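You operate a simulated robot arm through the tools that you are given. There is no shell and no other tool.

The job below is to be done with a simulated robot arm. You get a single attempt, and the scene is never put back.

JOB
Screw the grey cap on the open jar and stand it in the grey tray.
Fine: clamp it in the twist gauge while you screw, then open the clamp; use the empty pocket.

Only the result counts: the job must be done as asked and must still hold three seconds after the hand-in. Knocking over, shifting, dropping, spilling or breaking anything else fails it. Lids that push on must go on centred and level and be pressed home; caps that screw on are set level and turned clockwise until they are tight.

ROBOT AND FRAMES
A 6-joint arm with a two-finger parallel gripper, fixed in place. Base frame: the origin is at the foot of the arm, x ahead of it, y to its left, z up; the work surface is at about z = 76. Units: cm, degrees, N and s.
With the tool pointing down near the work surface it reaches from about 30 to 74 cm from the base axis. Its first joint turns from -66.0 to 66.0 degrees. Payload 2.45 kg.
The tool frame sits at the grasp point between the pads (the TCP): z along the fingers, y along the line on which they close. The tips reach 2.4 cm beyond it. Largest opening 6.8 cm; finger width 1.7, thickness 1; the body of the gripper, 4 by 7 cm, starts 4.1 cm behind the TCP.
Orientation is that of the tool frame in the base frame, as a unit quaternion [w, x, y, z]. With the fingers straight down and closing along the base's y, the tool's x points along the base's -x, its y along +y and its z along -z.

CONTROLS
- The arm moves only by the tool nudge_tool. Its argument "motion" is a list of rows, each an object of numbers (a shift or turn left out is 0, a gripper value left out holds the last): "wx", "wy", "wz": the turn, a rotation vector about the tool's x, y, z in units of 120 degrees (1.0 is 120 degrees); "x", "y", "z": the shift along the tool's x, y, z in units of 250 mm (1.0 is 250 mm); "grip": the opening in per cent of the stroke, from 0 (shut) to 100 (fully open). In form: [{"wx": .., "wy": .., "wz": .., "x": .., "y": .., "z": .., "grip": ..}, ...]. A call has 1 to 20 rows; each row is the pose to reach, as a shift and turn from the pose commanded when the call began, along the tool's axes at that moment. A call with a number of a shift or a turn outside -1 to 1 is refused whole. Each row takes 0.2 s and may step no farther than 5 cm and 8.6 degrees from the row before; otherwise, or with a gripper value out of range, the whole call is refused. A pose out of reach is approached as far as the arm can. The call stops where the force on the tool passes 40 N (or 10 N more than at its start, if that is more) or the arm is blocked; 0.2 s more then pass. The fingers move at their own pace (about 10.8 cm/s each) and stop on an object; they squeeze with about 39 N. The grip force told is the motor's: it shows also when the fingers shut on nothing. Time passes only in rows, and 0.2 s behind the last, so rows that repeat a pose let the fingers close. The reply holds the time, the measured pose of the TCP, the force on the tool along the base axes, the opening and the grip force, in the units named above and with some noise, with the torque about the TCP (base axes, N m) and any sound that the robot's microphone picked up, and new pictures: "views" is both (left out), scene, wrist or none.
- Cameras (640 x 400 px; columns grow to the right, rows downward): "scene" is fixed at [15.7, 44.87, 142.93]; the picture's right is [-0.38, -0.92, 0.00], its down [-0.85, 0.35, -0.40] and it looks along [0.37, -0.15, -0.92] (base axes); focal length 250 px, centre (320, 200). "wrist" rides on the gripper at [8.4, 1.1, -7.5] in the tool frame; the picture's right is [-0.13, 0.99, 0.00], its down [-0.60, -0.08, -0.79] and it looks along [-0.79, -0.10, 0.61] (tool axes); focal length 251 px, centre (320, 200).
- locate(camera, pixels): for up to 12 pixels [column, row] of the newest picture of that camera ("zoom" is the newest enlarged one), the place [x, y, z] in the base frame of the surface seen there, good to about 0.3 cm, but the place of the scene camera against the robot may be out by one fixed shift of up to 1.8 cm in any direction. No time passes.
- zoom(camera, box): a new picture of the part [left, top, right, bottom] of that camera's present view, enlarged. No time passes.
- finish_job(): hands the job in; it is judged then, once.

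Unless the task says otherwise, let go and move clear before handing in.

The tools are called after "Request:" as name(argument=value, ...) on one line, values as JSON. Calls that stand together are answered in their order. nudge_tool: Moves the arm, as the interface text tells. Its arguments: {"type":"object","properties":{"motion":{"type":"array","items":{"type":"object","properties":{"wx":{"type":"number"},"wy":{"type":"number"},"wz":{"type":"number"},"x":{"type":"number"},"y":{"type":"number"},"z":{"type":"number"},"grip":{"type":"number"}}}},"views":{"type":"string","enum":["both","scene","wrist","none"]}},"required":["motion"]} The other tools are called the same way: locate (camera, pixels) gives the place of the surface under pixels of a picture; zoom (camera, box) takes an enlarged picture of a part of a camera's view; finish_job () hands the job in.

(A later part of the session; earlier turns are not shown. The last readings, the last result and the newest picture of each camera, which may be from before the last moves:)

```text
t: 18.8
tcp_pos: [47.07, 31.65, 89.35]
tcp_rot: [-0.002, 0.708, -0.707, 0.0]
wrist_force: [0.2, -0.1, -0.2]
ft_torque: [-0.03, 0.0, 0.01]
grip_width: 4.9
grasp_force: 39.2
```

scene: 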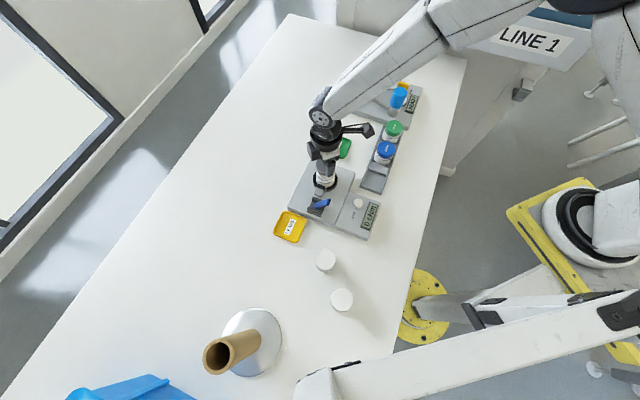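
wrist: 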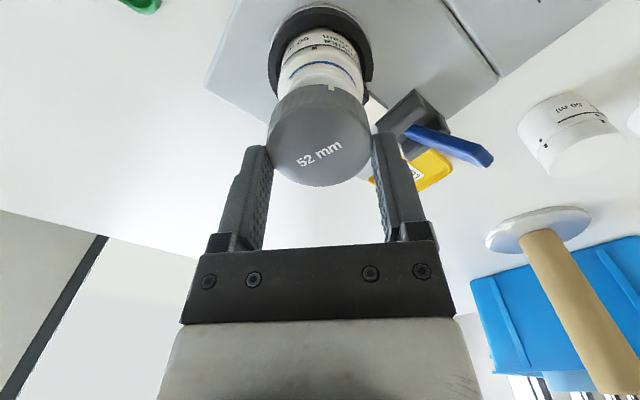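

The cap hovers over the jar. I'll zoom both views to check centring.

Request:
zoom(camera="wrist", box=[250, 0, 390, 190])

Request:
zoom(camera="scene", box=[295, 130, 355, 205])

```text
2.11 times, centred on (320, 95) of wrist
```

zoom: 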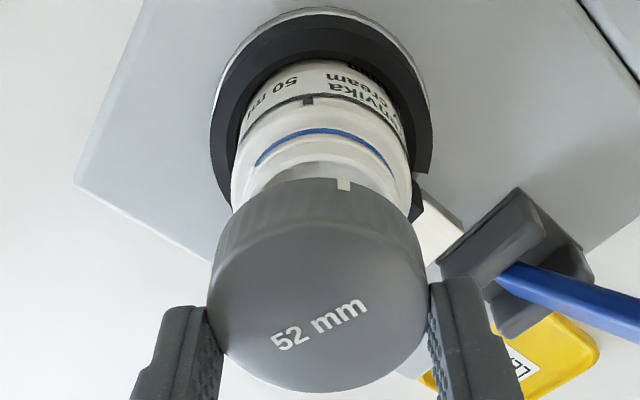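

```text
5.33 times, centred on (325, 168) of scene
```

zoom: 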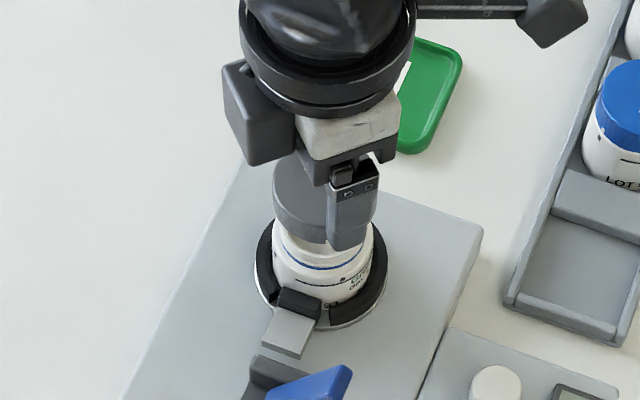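

The wrist zoom puts the jar axis at column about 321 and the cap at about 317, an offset near 0.1 cm in x, and the scene view shows good alignment in y. I correct by 0.1 cm and lower slowly until contact.

Request:
nudge_tool(motion=[{"y": 0.005, "z": 0.02}, {"y": 0.005, "z": 0.04}, {"y": 0.005, "z": 0.055}, {"y": 0.005, "z": 0.065}, {"y": 0.005, "z": 0.075}, {"y": 0.005, "z": 0.08}, {"y": 0.005, "z": 0.08}])

```text
t: 20.4
tcp_pos: [46.85, 31.57, 87.33]
tcp_rot: [0.001, -0.707, 0.707, 0.0]
wrist_force: [-0.2, 0.9, -0.5]
ft_torque: [-0.01, -0.03, 0.02]
grip_width: 4.94
grasp_force: 38.8
```

scene: 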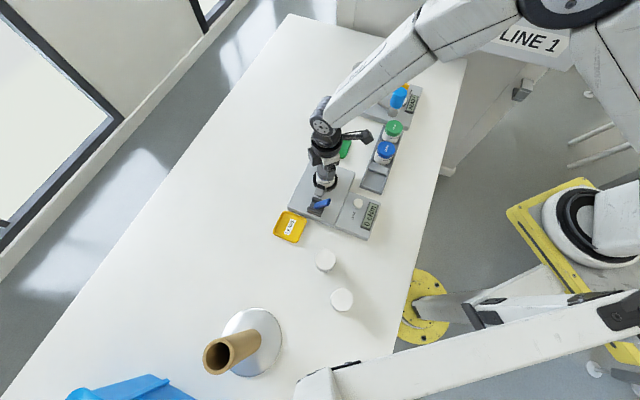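
wrist: 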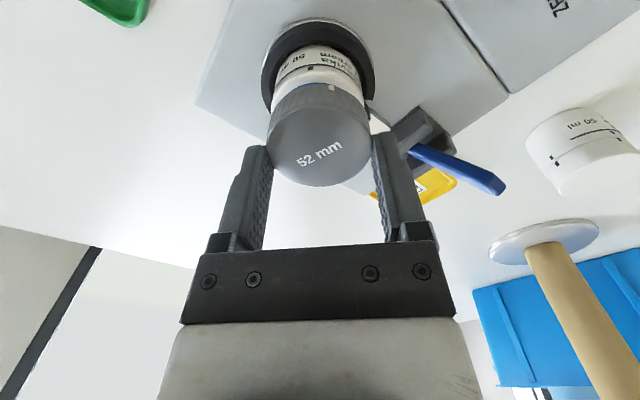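

No contact yet at TCP z 87.33. I'll zoom once for centring before going on.

Request:
zoom(camera="wrist", box=[260, 10, 380, 110])

Request:
zoom(camera="scene", box=[305, 150, 345, 200])

```text
4.00 times, centred on (320, 60) of wrist
```

zoom: 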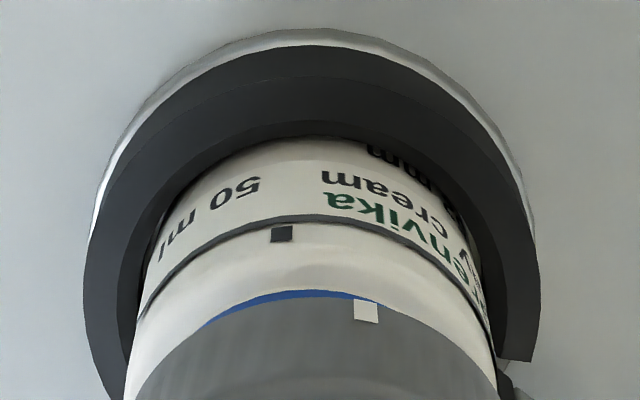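

```text
8.00 times, centred on (325, 175) of scene
```

zoom: 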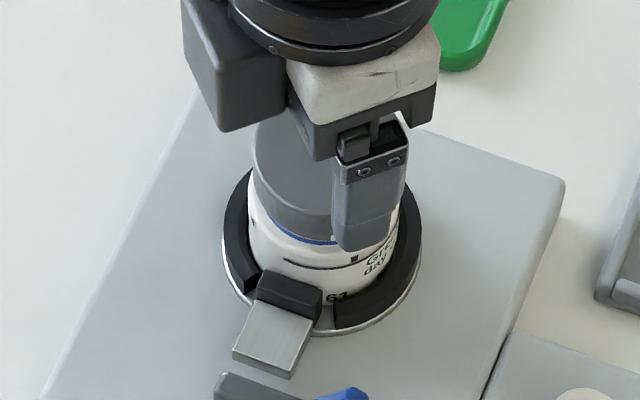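

The jar axis now reads column about 311 in the zoom, so the cap is roughly 0.1 cm too far toward -x. I correct and keep lowering to contact.

Request:
nudge_tool(motion=[{"y": -0.004, "z": 0.006}, {"y": -0.004, "z": 0.012}, {"y": -0.004, "z": 0.018}, {"y": -0.004, "z": 0.024}, {"y": -0.004, "z": 0.024}])

```text
t: 21.6
tcp_pos: [46.99, 31.66, 86.63]
tcp_rot: [-0.001, 0.707, -0.707, 0.001]
wrist_force: [-0.3, 0.6, 0.0]
ft_torque: [0.0, 0.01, 0.02]
grip_width: 4.92
grasp_force: 39.2
```

scene: 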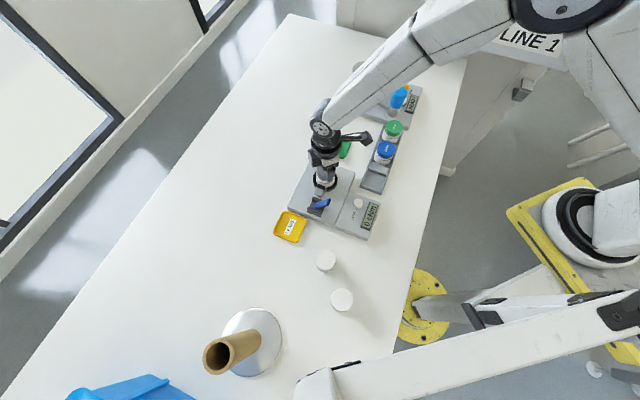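
wrist: 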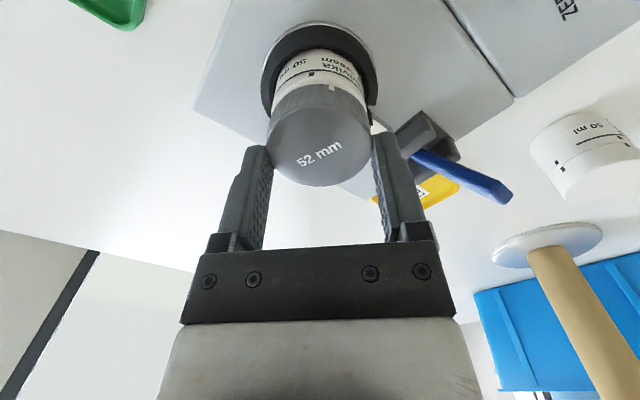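

The skirt has passed over the rim without touching. I continue lowering in small steps to contact.

Request:
nudge_tool(motion=[{"z": 0.004}, {"z": 0.008}, {"z": 0.012}, {"z": 0.016}, {"z": 0.02}, {"z": 0.02}], views="wrist")

```text
t: 23.0
tcp_pos: [46.99, 31.65, 86.43]
tcp_rot: [-0.002, 0.707, -0.707, 0.0]
wrist_force: [-8.6, 6.6, 23.8]
ft_torque: [0.01, 0.43, -0.06]
grip_width: 4.89
grasp_force: 38.8
```

wrist: 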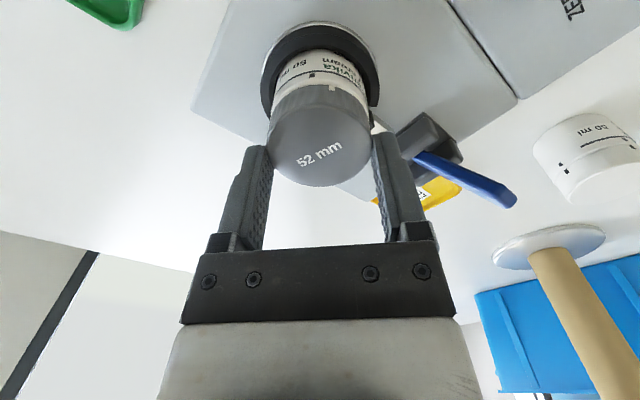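

Contact at z≈86.4 with 24 N up and an 11 N side force toward (-x,+y), so the cap rests on the thread slightly off-centre. I ease it that way, lighten the press, and begin turning clockwise (+wz).

Request:
nudge_tool(motion=[{"x": -0.003, "y": 0.004, "z": -0.007}, {"x": -0.003, "y": 0.004, "z": -0.006, "wz": 0.06}, {"x": -0.003, "y": 0.004, "z": -0.005, "wz": 0.12}, {"x": -0.003, "y": 0.004, "z": -0.004, "wz": 0.18}, {"x": -0.003, "y": 0.004, "z": -0.003, "wz": 0.24}, {"x": -0.003, "y": 0.004, "z": -0.002, "wz": 0.3}, {"x": -0.003, "y": 0.004, "z": -0.001, "wz": 0.36}])

```text
t: 24.6
tcp_pos: [47.19, 31.72, 86.22]
tcp_rot: [0.002, -0.395, 0.919, 0.001]
wrist_force: [25.7, -9.7, 12.1]
ft_torque: [-0.71, -0.84, 0.05]
grip_width: 4.91
grasp_force: 38.8
```

scene: 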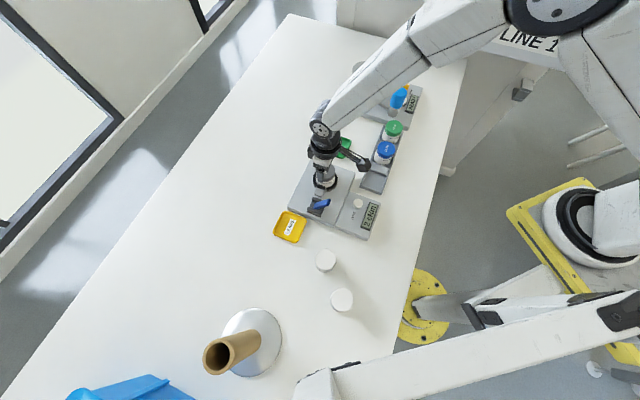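
wrist: 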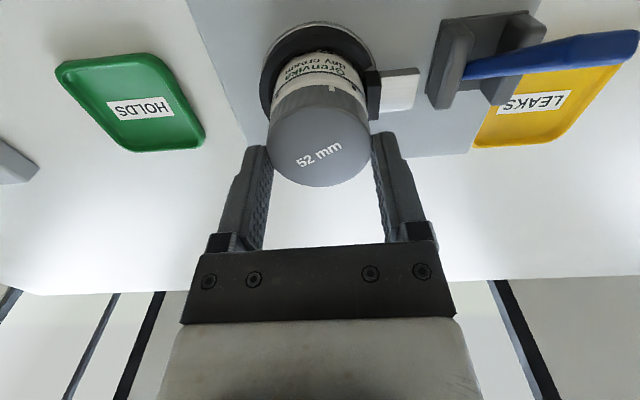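

The gauge and forces show thread engagement at z 86.22, but with 27 N side load the jar is pushing the tool toward +x. I relieve this by moving (+0.3,-0.1) cm and re-read.

Request:
nudge_tool(motion=[{"x": -0.0025, "y": -0.006}, {"x": -0.0053, "y": -0.0115}, {"x": -0.0053, "y": -0.0115}])

Request:
zoom(camera="wrist", box=[240, 10, 400, 190])

Request:
zoom(camera="scene", box=[290, 140, 390, 240])

```text
t: 25.4
tcp_pos: [47.19, 31.68, 86.31]
tcp_rot: [0.001, -0.397, 0.918, 0.0]
wrist_force: [9.9, -5.0, 22.2]
ft_torque: [-0.22, -0.27, 0.01]
grip_width: 4.9
grasp_force: 39.3
```

scene: 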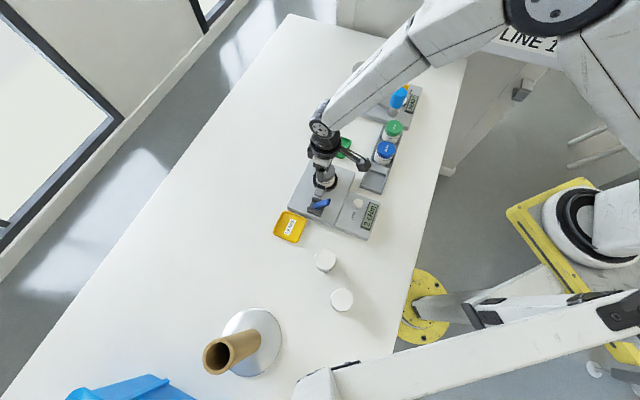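
wrist: 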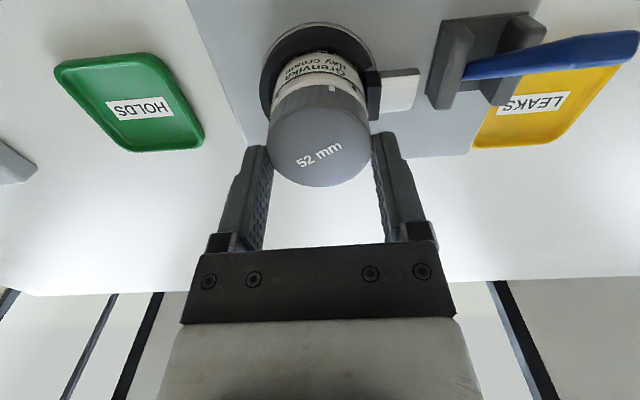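

```text
2.22 times, centred on (320, 100) of wrist
```

zoom: 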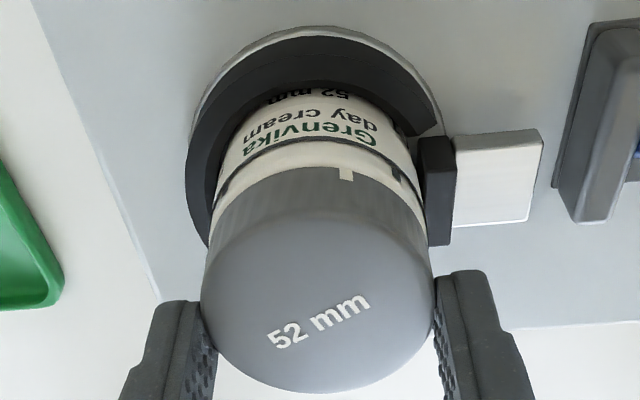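

```text
4.00 times, centred on (340, 190) of scene
```

zoom: 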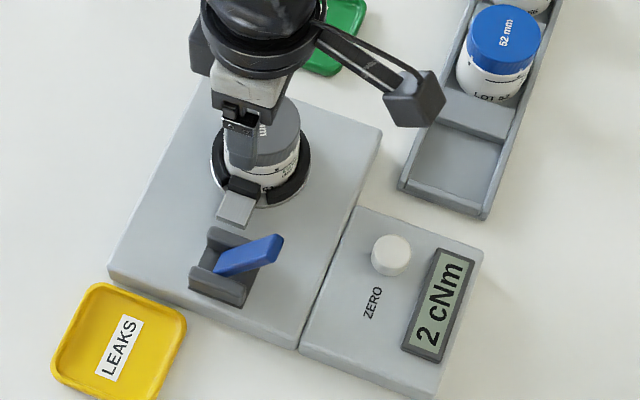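

The gauge reads 2 cNm and the cap sits level over the neck. I'll relieve the remaining side force and keep turning clockwise.

Request:
nudge_tool(motion=[{"x": -0.0013, "y": -0.004, "wz": 0.06}, {"x": -0.0013, "y": -0.004, "wz": 0.12}, {"x": -0.0013, "y": -0.004, "wz": 0.18}, {"x": -0.0013, "y": -0.004, "z": 0.001, "wz": 0.24}, {"x": -0.0013, "y": -0.004, "z": 0.001, "wz": 0.3}, {"x": -0.0013, "y": -0.004, "z": 0.002, "wz": 0.36}])

Request:
zoom(camera="scene", box=[290, 140, 390, 240])

Request:
zoom(camera="wrist", box=[240, 10, 400, 190])

```text
t: 26.8
tcp_pos: [47.26, 31.44, 86.18]
tcp_rot: [0.001, -0.03, 1.0, 0.002]
wrist_force: [-4.8, -0.5, 22.2]
ft_torque: [-0.02, 0.18, 0.0]
grip_width: 4.94
grasp_force: 39.1
```

scene: 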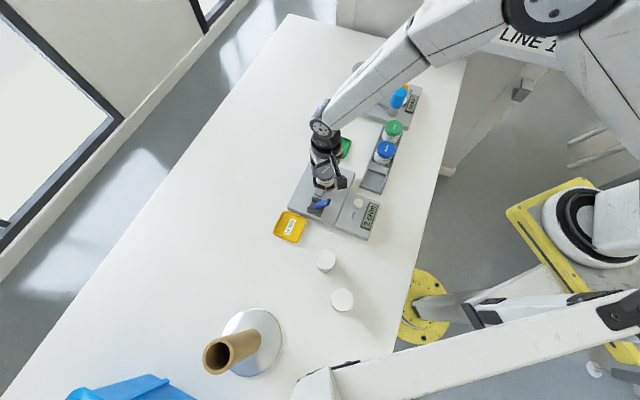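
wrist: 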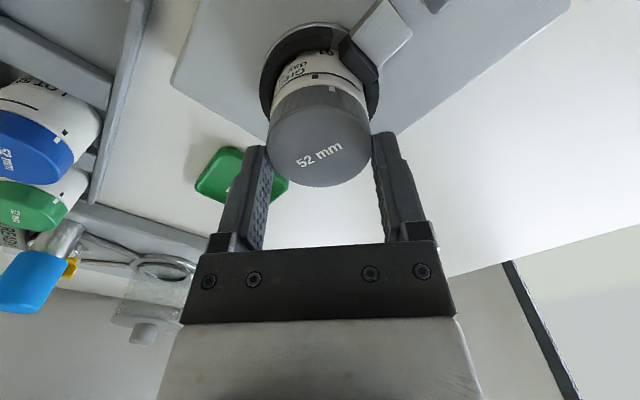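

```text
4.00 times, centred on (340, 190) of scene
```

zoom: 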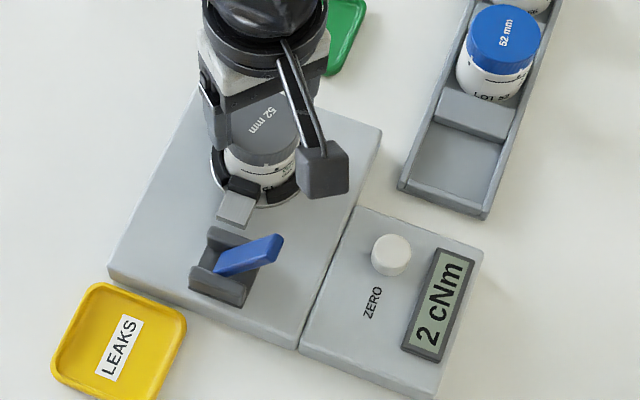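

```text
2.22 times, centred on (320, 100) of wrist
```

zoom: 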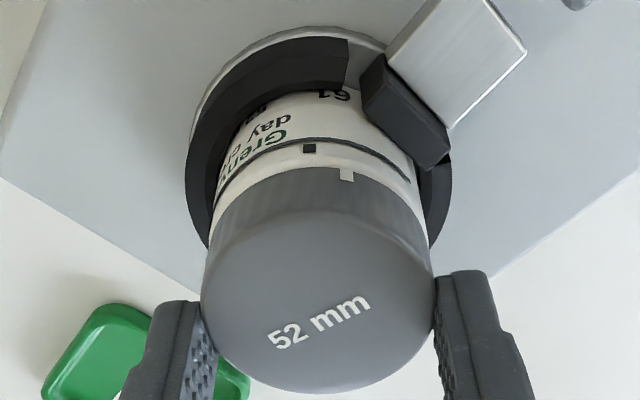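

The gauge still reads 2 cNm and the cap turns with the tool. I'd like to see how the marks line up on the finished blue and green jars (wrist 60,135).

Request:
zoom(camera="wrist", box=[0, 70, 120, 240])

Request:
zoom(camera="scene", box=[365, 110, 415, 170])

```text
2.35 times, centred on (60, 155) of wrist
```

zoom: 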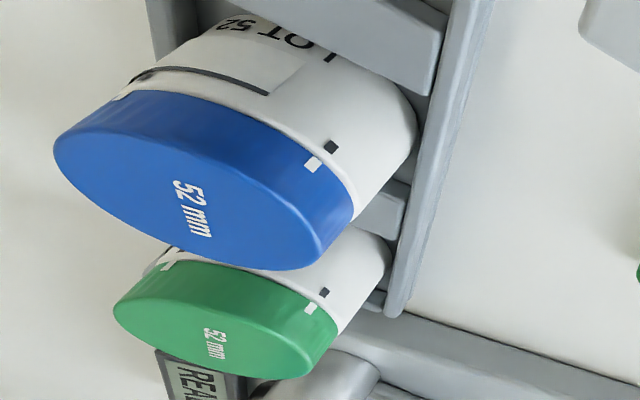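

```text
6.67 times, centred on (390, 140) of scene
```

zoom: 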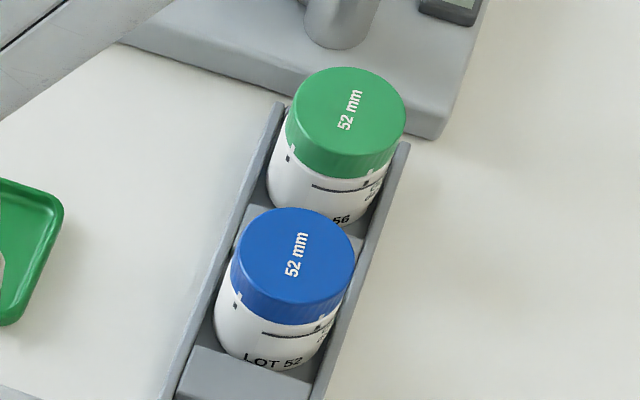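

On the finished jars the white cap marks line up with the black jar marks just above the line, so I'm not home yet. I keep turning clockwise, watching torque.

Request:
nudge_tool(motion=[{"wz": 0.06}, {"wz": 0.12}, {"wz": 0.18}, {"wz": 0.24, "z": 0.001}, {"wz": 0.3, "z": 0.001}, {"wz": 0.36, "z": 0.002}, {"wz": 0.36, "z": 0.002}])

Request:
zoom(camera="scene", box=[290, 140, 390, 240])

Request:
zoom(camera="wrist", box=[240, 10, 400, 190])

```text
t: 28.4
tcp_pos: [47.26, 31.39, 86.1]
tcp_rot: [0.0, 0.34, 0.94, -0.001]
wrist_force: [-1.9, -24.3, 24.9]
ft_torque: [-0.88, -0.08, 0.04]
grip_width: 4.92
grasp_force: 38.5
```

scene: 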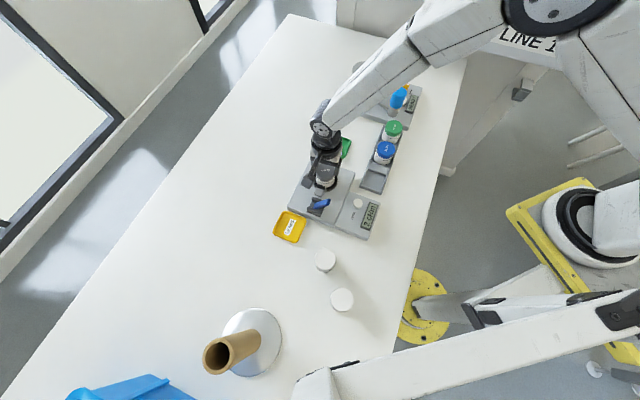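
wrist: 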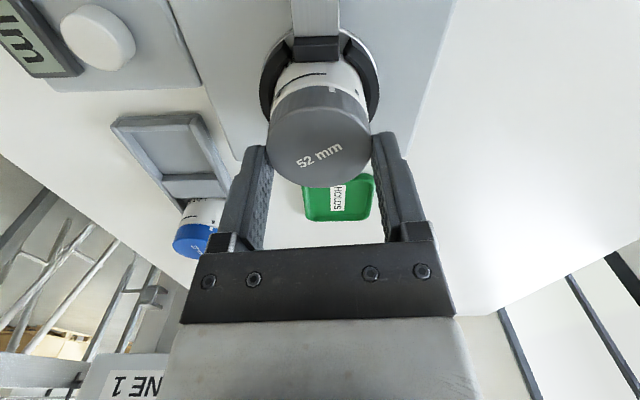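

```text
4.00 times, centred on (340, 190) of scene
```

zoom: 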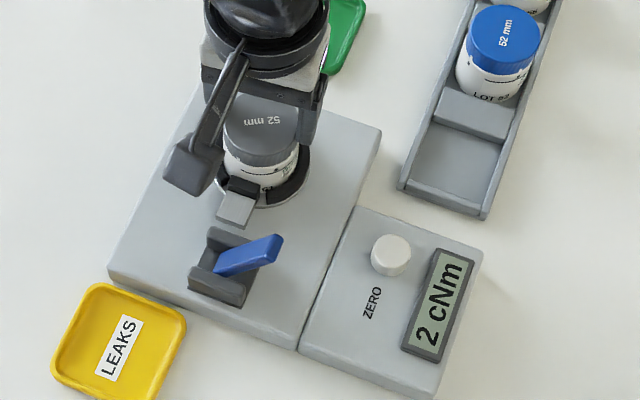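

```text
2.22 times, centred on (320, 100) of wrist
```

zoom: 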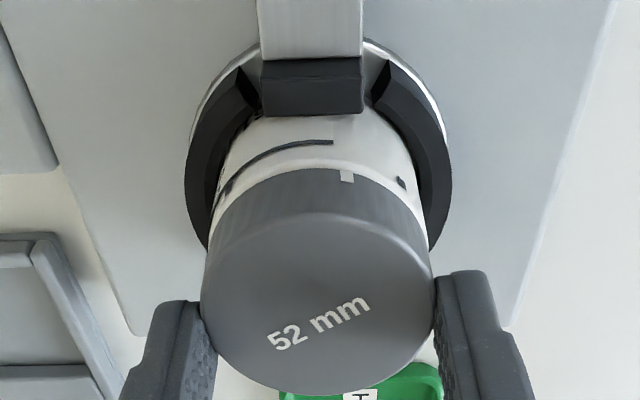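

The side force has followed the turn (now -24 N in y), which means my grip is eccentric. The jar axis works out near (47.05,31.3). The thread holds the cap, so I'll unload, open, and read the true TCP before regripping on centre.

Request:
nudge_tool(motion=[{"x": -0.003, "y": -0.004, "z": -0.006}, {"x": -0.0064, "y": -0.0077, "z": -0.012}, {"x": -0.0064, "y": -0.0077, "z": -0.012}, {"x": -0.0064, "y": -0.0077, "z": -0.012, "grip": 100}, {"x": -0.0064, "y": -0.0077, "z": -0.012, "grip": 100}, {"x": -0.0064, "y": -0.0077, "z": -0.012, "grip": 100}])

Request:
zoom(camera="wrist", box=[240, 10, 400, 190])

```text
t: 29.8
tcp_pos: [47.24, 31.32, 86.45]
tcp_rot: [0.001, 0.339, 0.941, 0.001]
wrist_force: [0.0, 1.2, 0.9]
ft_torque: [-0.01, 0.01, 0.01]
grip_width: 6.78
grasp_force: 0.1
```

scene: 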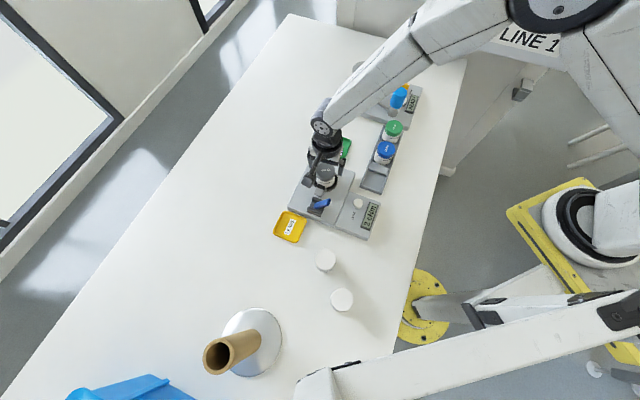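
wrist: 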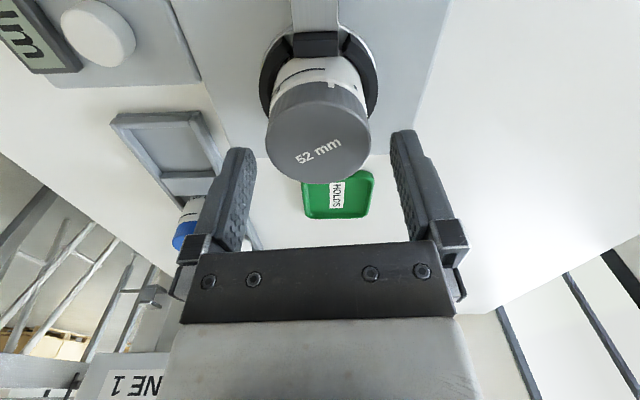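

```text
2.22 times, centred on (320, 100) of wrist
```

zoom: 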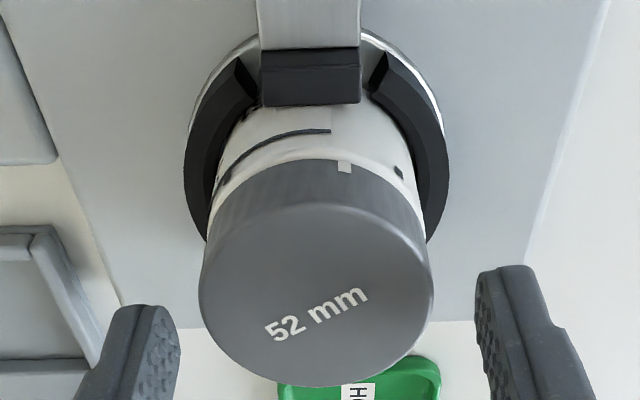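

The cap stays put on the thread after release. I measure its top to find the centre and level.

Request:
locate(camera="wrist", pixels=[[318, 105], [318, 182], [268, 143], [368, 143], [318, 143], [290, 115], [346, 115], [290, 172], [346, 172]])

Request:
zoom(camera="scene", box=[305, 150, 345, 200])

```text
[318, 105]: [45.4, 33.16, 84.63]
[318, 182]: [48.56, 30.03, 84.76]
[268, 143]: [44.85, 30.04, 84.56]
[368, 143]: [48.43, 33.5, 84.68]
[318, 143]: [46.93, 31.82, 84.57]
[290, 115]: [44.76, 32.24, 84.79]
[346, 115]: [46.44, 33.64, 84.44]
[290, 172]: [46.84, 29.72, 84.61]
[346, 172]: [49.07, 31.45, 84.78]
```

```text
8.00 times, centred on (325, 175) of scene
```

zoom: 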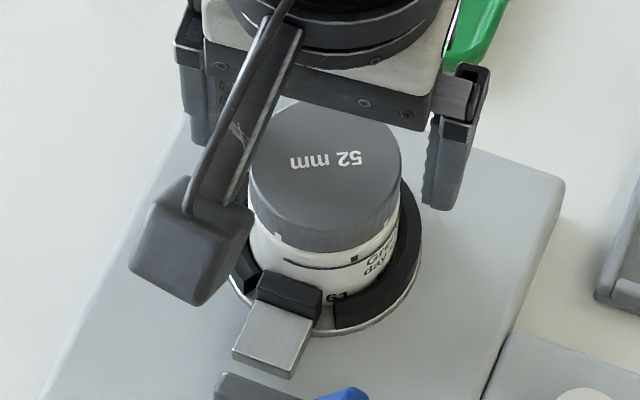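

The cap top is level at z≈84.6, and the centre estimate is about (47.0,31.45). I turn the open gripper back 120° around that axis, lowered slightly for a deeper grip.

Request:
nudge_tool(motion=[{"x": 0.0107, "y": -0.002, "wz": -0.066}, {"x": 0.0107, "y": -0.002, "wz": -0.132}, {"x": 0.0107, "y": -0.002, "wz": -0.198}, {"x": 0.0107, "y": -0.002, "wz": -0.264}, {"x": 0.0107, "y": -0.002, "wz": -0.33}, {"x": 0.0107, "y": -0.002, "wz": -0.396}, {"x": 0.0107, "y": -0.002, "wz": -0.462}, {"x": 0.0107, "y": -0.002, "wz": -0.528}, {"x": 0.0107, "y": -0.002, "wz": -0.594}, {"x": 0.0107, "y": -0.002, "wz": -0.66}, {"x": 0.0107, "y": -0.002, "wz": -0.726}, {"x": 0.0107, "y": -0.002, "wz": -0.792}, {"x": 0.0107, "y": -0.002, "wz": -0.858}, {"x": 0.0107, "y": -0.002, "wz": -0.924}, {"x": 0.0107, "y": -0.002, "wz": -0.99}, {"x": 0.0107, "y": -0.002, "wz": -0.99}])

Request:
zoom(camera="wrist", box=[240, 10, 400, 190])

Request:
locate(camera="wrist", pixels=[[318, 105], [318, 182], [268, 143], [368, 143]])

```text
t: 33.2
tcp_pos: [47.04, 31.46, 86.41]
tcp_rot: [0.001, -0.637, 0.771, 0.001]
wrist_force: [-1.0, -0.6, -0.5]
ft_torque: [-0.03, -0.02, -0.01]
grip_width: 6.79
grasp_force: 0.0
```

scene: 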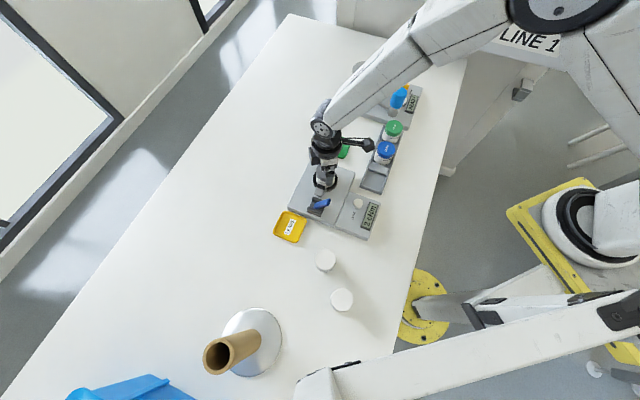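
wrist: 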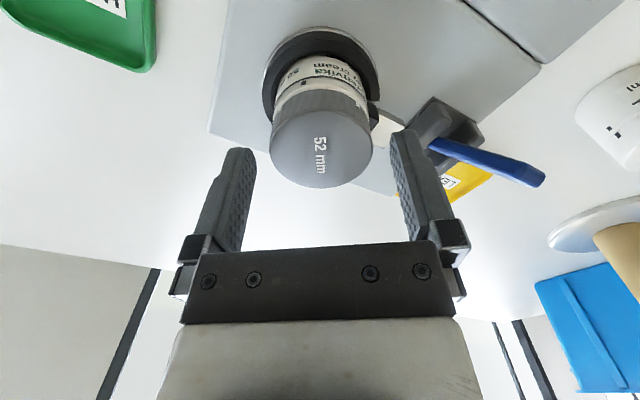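

```text
2.22 times, centred on (320, 100) of wrist
```

zoom: 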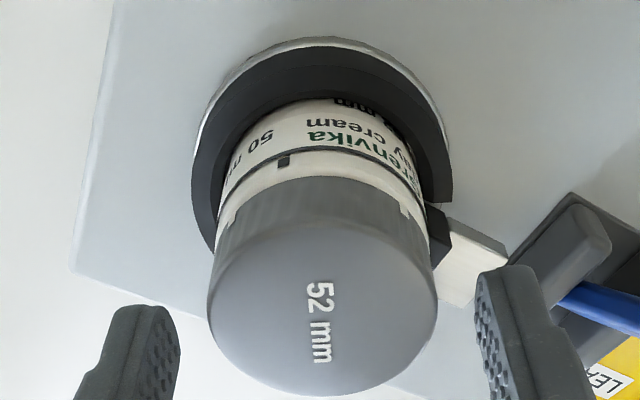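

```text
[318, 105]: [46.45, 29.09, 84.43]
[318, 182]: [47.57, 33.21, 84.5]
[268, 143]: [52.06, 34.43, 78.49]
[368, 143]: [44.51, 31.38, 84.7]
```

Now the cap's front edge (row 188) matches what a centred cap would give, so the TCP is on axis. I lower 0.4 cm and grip.

Request:
nudge_tool(motion=[{"z": 0.008}, {"z": 0.016}, {"z": 0.016, "grip": 0}, {"z": 0.016, "grip": 0}, {"z": 0.016, "grip": 0}], views="none")

```text
t: 34.4
tcp_pos: [46.97, 31.46, 85.97]
tcp_rot: [0.0, -0.637, 0.77, 0.0]
wrist_force: [-8.0, 2.0, 1.0]
ft_torque: [0.09, 0.2, 0.02]
grip_width: 4.95
grasp_force: 39.2
```

The side load is just 8 N. I shift 0.1 cm to relieve it and turn clockwise with a light press.

Request:
nudge_tool(motion=[{"y": 0.004, "z": 0.004}, {"y": 0.004, "z": 0.005, "wz": 0.06}, {"y": 0.004, "z": 0.006, "wz": 0.12}, {"y": 0.004, "z": 0.006, "wz": 0.18}, {"y": 0.004, "z": 0.007, "wz": 0.24}, {"y": 0.004, "z": 0.007, "wz": 0.3}, {"y": 0.004, "z": 0.008, "wz": 0.36}, {"y": 0.004, "z": 0.008, "wz": 0.42}])

Request:
zoom(camera="scene", box=[290, 140, 390, 240])

Request:
zoom(camera="wrist", box=[240, 10, 400, 190])

```text
t: 36.2
tcp_pos: [46.85, 31.46, 85.9]
tcp_rot: [0.002, -0.248, 0.969, 0.001]
wrist_force: [0.8, -6.8, 14.2]
ft_torque: [-0.48, 0.02, -0.02]
grip_width: 4.95
grasp_force: 39.3
```

scene: 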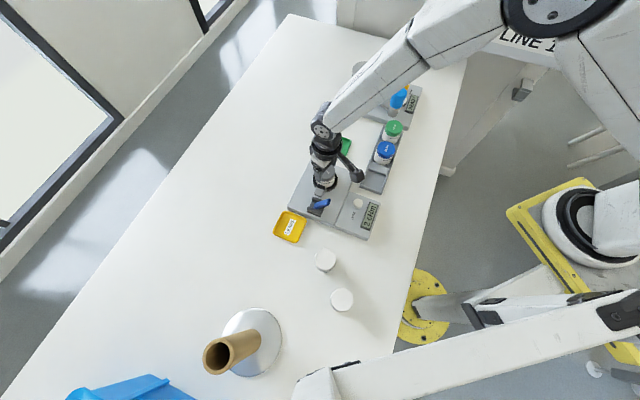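
wrist: 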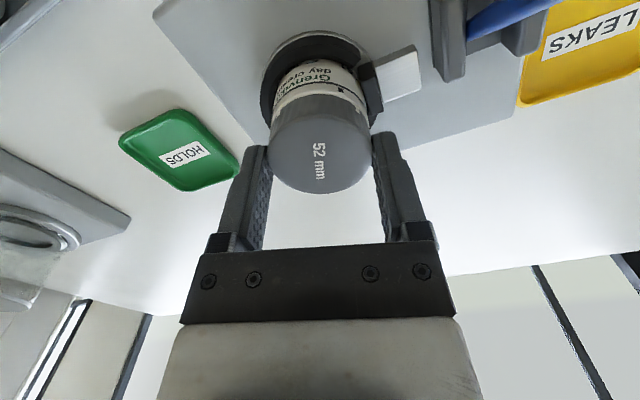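

```text
4.00 times, centred on (340, 190) of scene
```

zoom: 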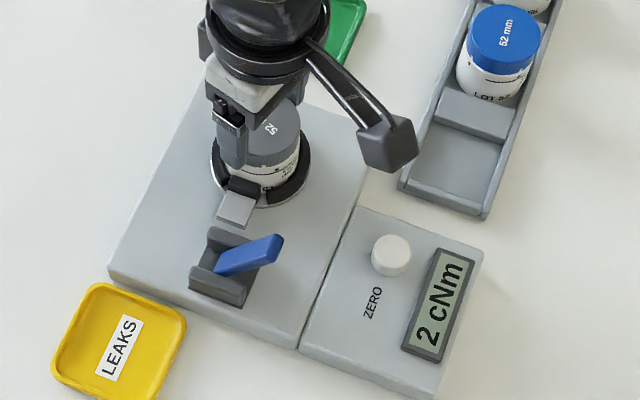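

```text
2.22 times, centred on (320, 100) of wrist
```

zoom: 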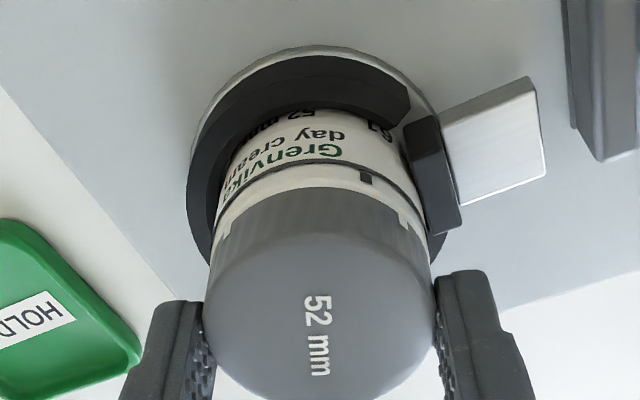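

Side load is low (7 N) and the cap is lower on the jar; gauge still reads 2 cNm. I keep turning another 86° clockwise.

Request:
nudge_tool(motion=[{"wz": 0.06}, {"wz": 0.12, "z": 0.001}, {"wz": 0.18, "z": 0.001}, {"wz": 0.24, "z": 0.002}, {"wz": 0.3, "z": 0.002}, {"wz": 0.36, "z": 0.003}, {"wz": 0.42, "z": 0.003}, {"wz": 0.48, "z": 0.004}, {"wz": 0.54, "z": 0.004}, {"wz": 0.6, "z": 0.005}])

Request:
zoom(camera="scene", box=[290, 140, 390, 240])

Request:
zoom(camera="wrist", box=[240, 10, 400, 190])

```text
t: 38.4
tcp_pos: [46.98, 31.58, 85.69]
tcp_rot: [0.001, 0.368, 0.93, 0.002]
wrist_force: [5.3, 3.3, 19.3]
ft_torque: [0.1, -0.2, 0.84]
grip_width: 4.92
grasp_force: 39.3
```

scene: 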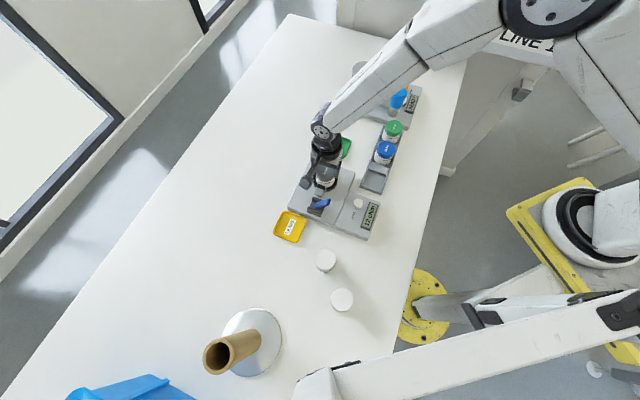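
wrist: 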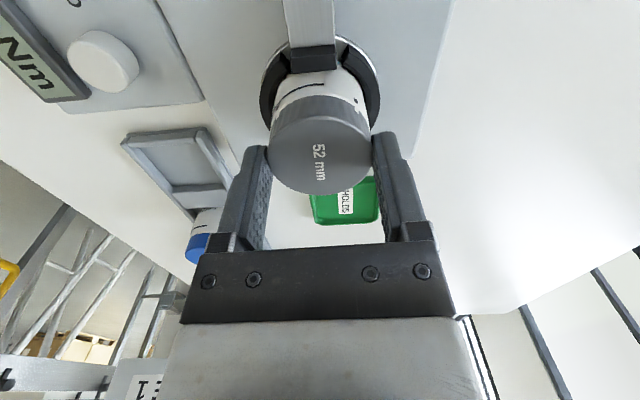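

```text
4.00 times, centred on (340, 190) of scene
```

zoom: 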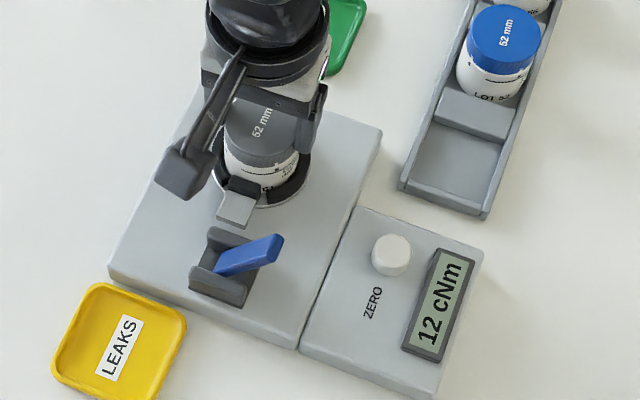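

```text
2.22 times, centred on (320, 100) of wrist
```

zoom: 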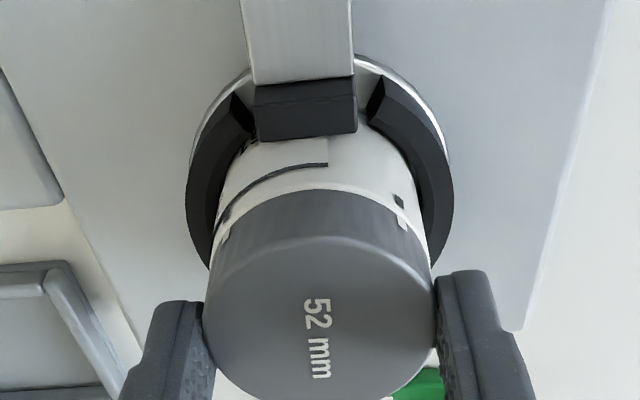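

Torque has jumped to 0.84 N m and the cap mark (402,222) nearly meets the jar mark (398,202); the cap is getting tight. I hold a moment and read the gauge again.

Request:
nudge_tool(motion=[{"wz": 0.0}, {"wz": 0.0}])

Request:
zoom(camera="scene", box=[290, 140, 390, 240])

Request:
zoom(camera="wrist", box=[290, 50, 390, 120])

```text
t: 39.0
tcp_pos: [46.85, 31.42, 85.64]
tcp_rot: [0.0, 0.368, 0.93, 0.001]
wrist_force: [4.7, 6.4, 17.7]
ft_torque: [0.21, -0.18, 0.59]
grip_width: 4.94
grasp_force: 38.9
```

scene: 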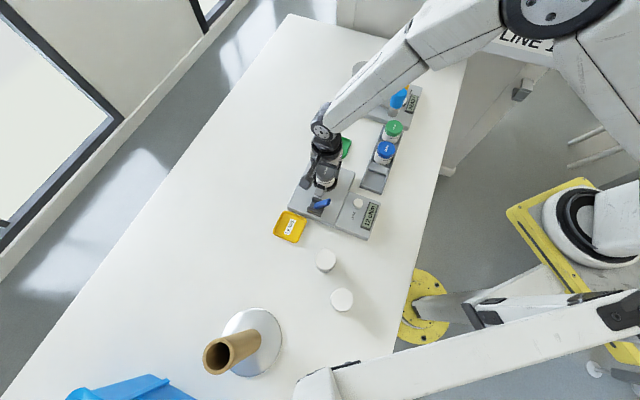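
wrist: 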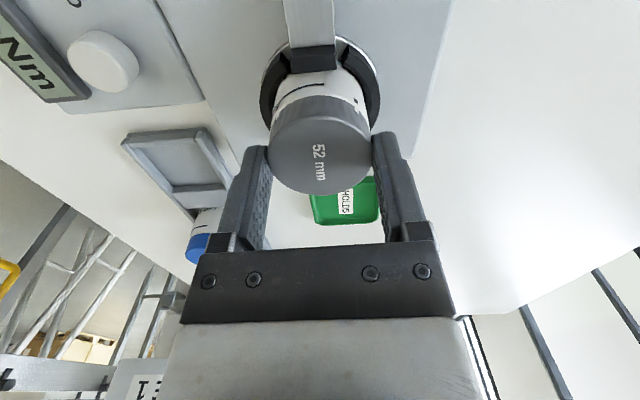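

```text
4.00 times, centred on (340, 190) of scene
```

zoom: 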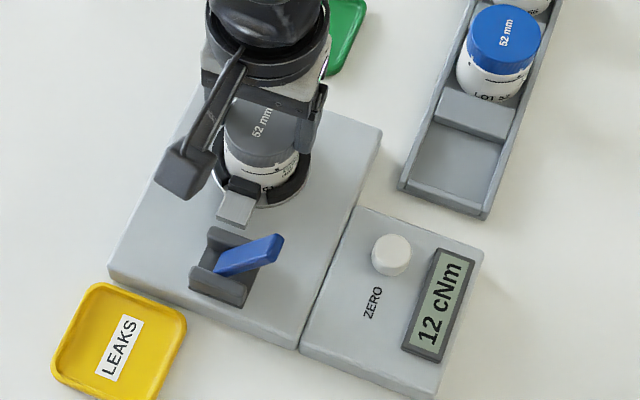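

```text
5.71 times, centred on (340, 85) of wrist
```

zoom: 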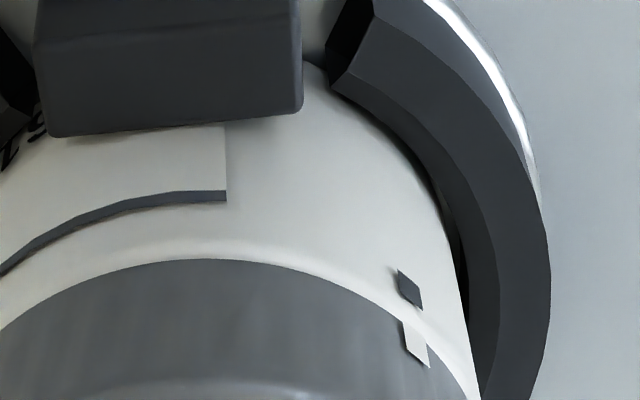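

The marks now line up and the gauge reads 12 cNm. I'll turn a few degrees more to confirm it's tight.

Request:
nudge_tool(motion=[{"wz": 0.03}, {"wz": 0.06}, {"wz": 0.06}])

Request:
zoom(camera="scene", box=[290, 140, 390, 240])

Request:
zoom(camera="wrist", box=[290, 50, 390, 120])

```text
t: 39.8
tcp_pos: [47.0, 31.57, 85.67]
tcp_rot: [0.002, 0.425, 0.905, 0.001]
wrist_force: [6.8, 13.5, 1.8]
ft_torque: [0.27, -0.12, 0.55]
grip_width: 4.92
grasp_force: 39.3
```

scene: 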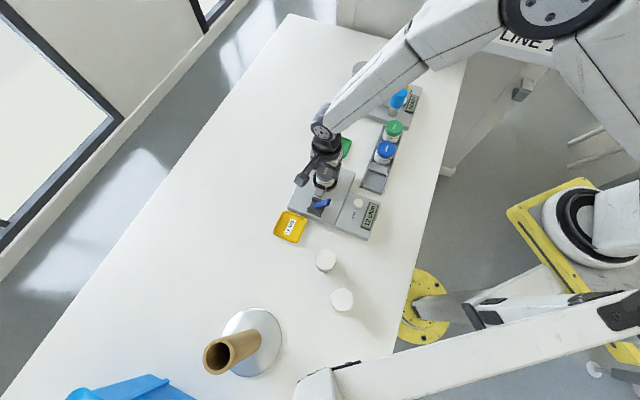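
wrist: 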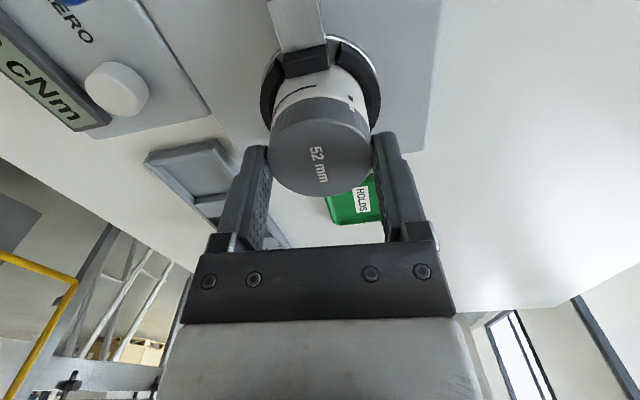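

```text
4.00 times, centred on (340, 190) of scene
```

zoom: 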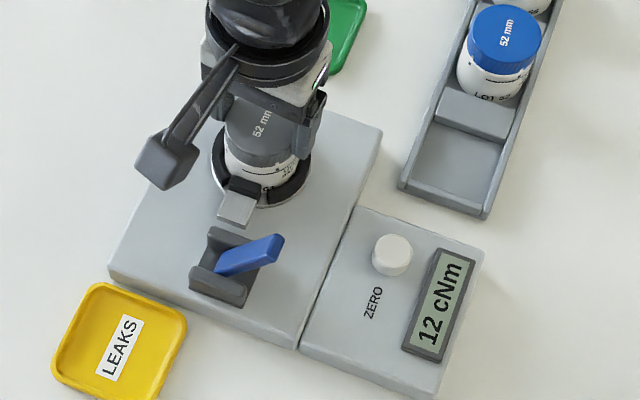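

```text
5.71 times, centred on (340, 85) of wrist
```

zoom: 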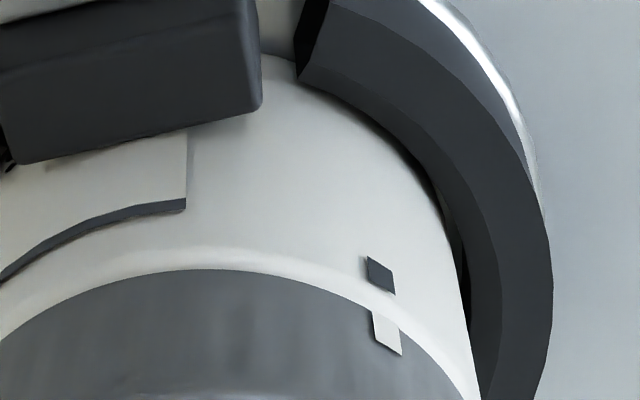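

The fingers slipped while the cap and jar marks stayed aligned, so the cap is tight at its stop (gauge peak 12 cNm). I release and lift off.

Request:
nudge_tool(motion=[{"grip": 100}, {"grip": 100}, {"grip": 100}, {"z": -0.05}, {"z": -0.15}, {"z": -0.3}, {"z": -0.34}, {"z": -0.34}])

Request:
zoom(camera="scene", box=[290, 140, 390, 240])

Request:
zoom(camera="wrist", box=[240, 0, 400, 140])

```text
t: 41.6
tcp_pos: [46.91, 31.5, 94.3]
tcp_rot: [0.001, 0.426, 0.905, 0.001]
wrist_force: [-0.6, -0.4, 0.1]
ft_torque: [-0.01, 0.04, -0.01]
grip_width: 6.79
grasp_force: 0.0
```

scene: 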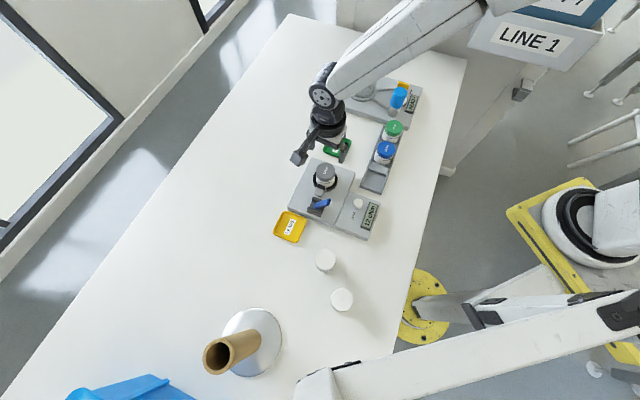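
wrist: 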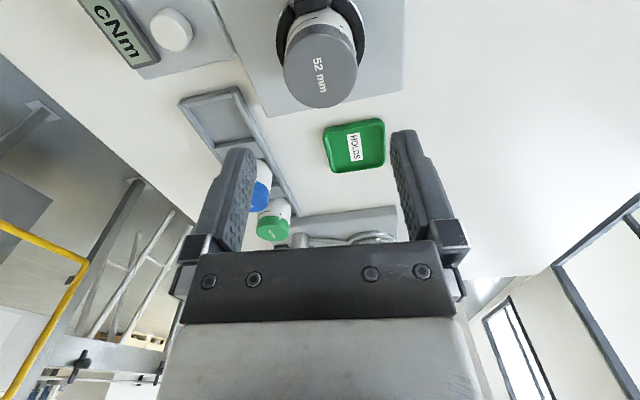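

```text
4.00 times, centred on (340, 190) of scene
```

zoom: 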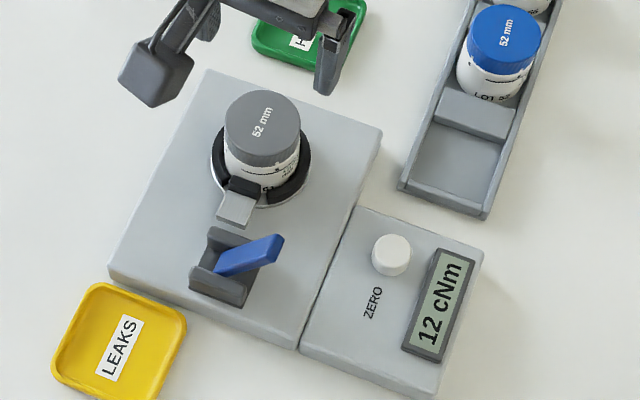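

```text
2.86 times, centred on (320, 70) of wrist
```

zoom: 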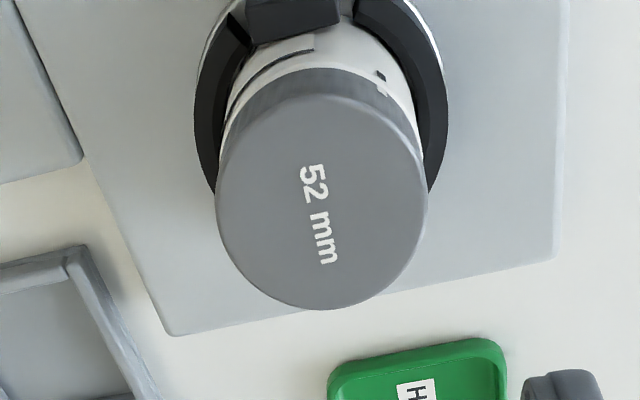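

The cap is level on the jar with its mark aligned. Next I go to the lever's near side with shut fingers to push it back open.

Request:
nudge_tool(motion=[{"x": 0.083, "y": -0.08, "wz": -0.015, "grip": 0}, {"x": 0.166, "y": -0.16, "wz": -0.03}, {"x": 0.25, "y": -0.24, "wz": -0.05}, {"x": 0.333, "y": -0.32, "wz": -0.05}, {"x": 0.333, "y": -0.32, "wz": -0.05}])

Request:
zoom(camera="scene", box=[270, 150, 370, 240])

```text
t: 42.8
tcp_pos: [35.52, 32.59, 94.41]
tcp_rot: [0.0, 0.378, 0.926, 0.001]
wrist_force: [0.3, 0.5, -0.1]
ft_torque: [0.02, -0.01, 0.03]
grip_width: 0.0
grasp_force: 24.2
```

scene: 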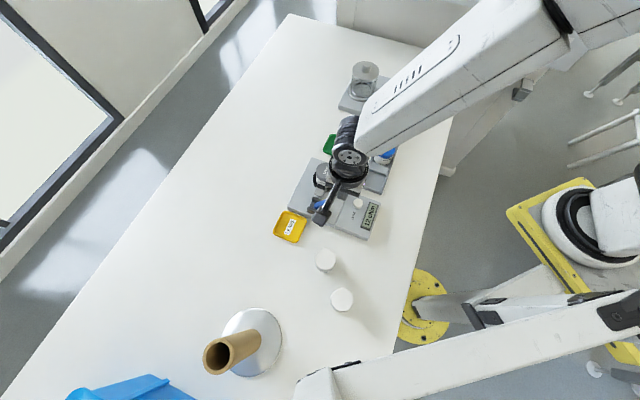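
wrist: 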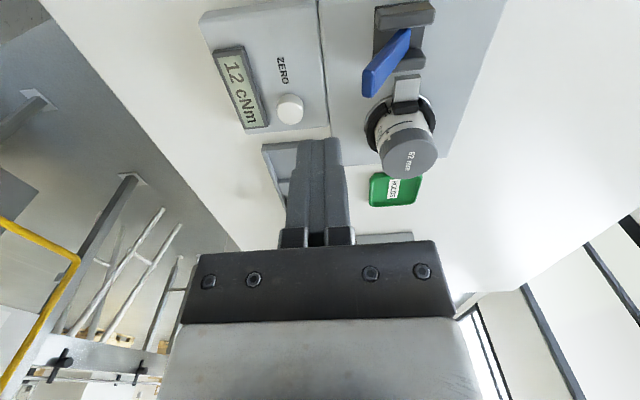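

```text
4.44 times, centred on (320, 195) of scene
```

zoom: 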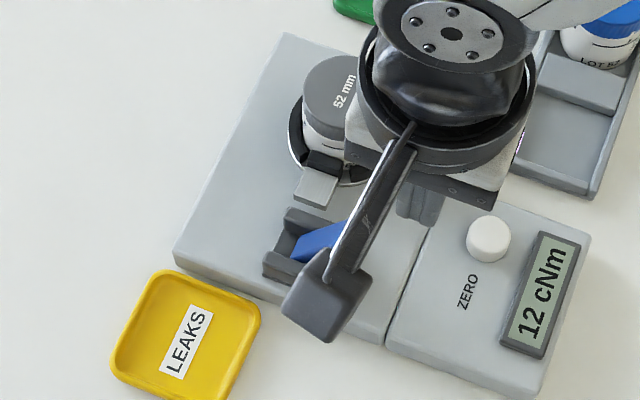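

The shut fingers (320,170) are left of the lever (375,75) in the wrist view. I confirm the lever tip, then lower.

Request:
locate(camera="wrist", pixels=[[366, 72], [368, 92], [378, 85], [395, 55], [404, 38], [410, 155], [390, 150], [432, 150]])

Request:
nudge_tool(motion=[{"z": 0.12}, {"z": 0.24}, {"z": 0.315}, {"z": 0.315}], views="wrist")

```text
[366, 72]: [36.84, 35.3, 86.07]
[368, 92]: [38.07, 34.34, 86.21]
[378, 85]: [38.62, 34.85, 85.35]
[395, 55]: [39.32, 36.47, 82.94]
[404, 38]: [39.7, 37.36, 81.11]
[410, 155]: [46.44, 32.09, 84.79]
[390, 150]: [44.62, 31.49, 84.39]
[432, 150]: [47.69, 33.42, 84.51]
```

```text
t: 43.8
tcp_pos: [35.42, 32.61, 86.41]
tcp_rot: [0.001, 0.378, 0.926, 0.001]
wrist_force: [-0.6, 1.1, -0.3]
ft_torque: [0.03, 0.02, -0.01]
grip_width: 0.0
grasp_force: 23.0
```

wrist: 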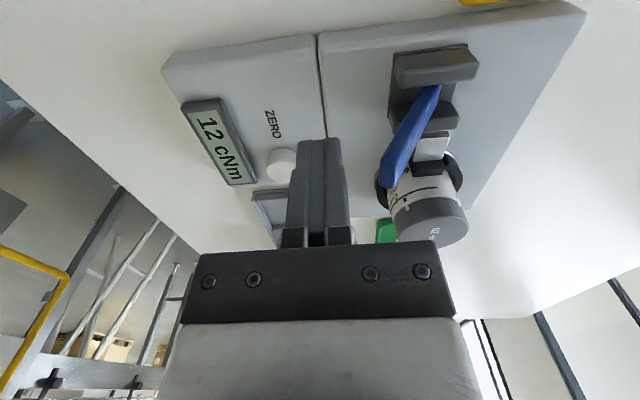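

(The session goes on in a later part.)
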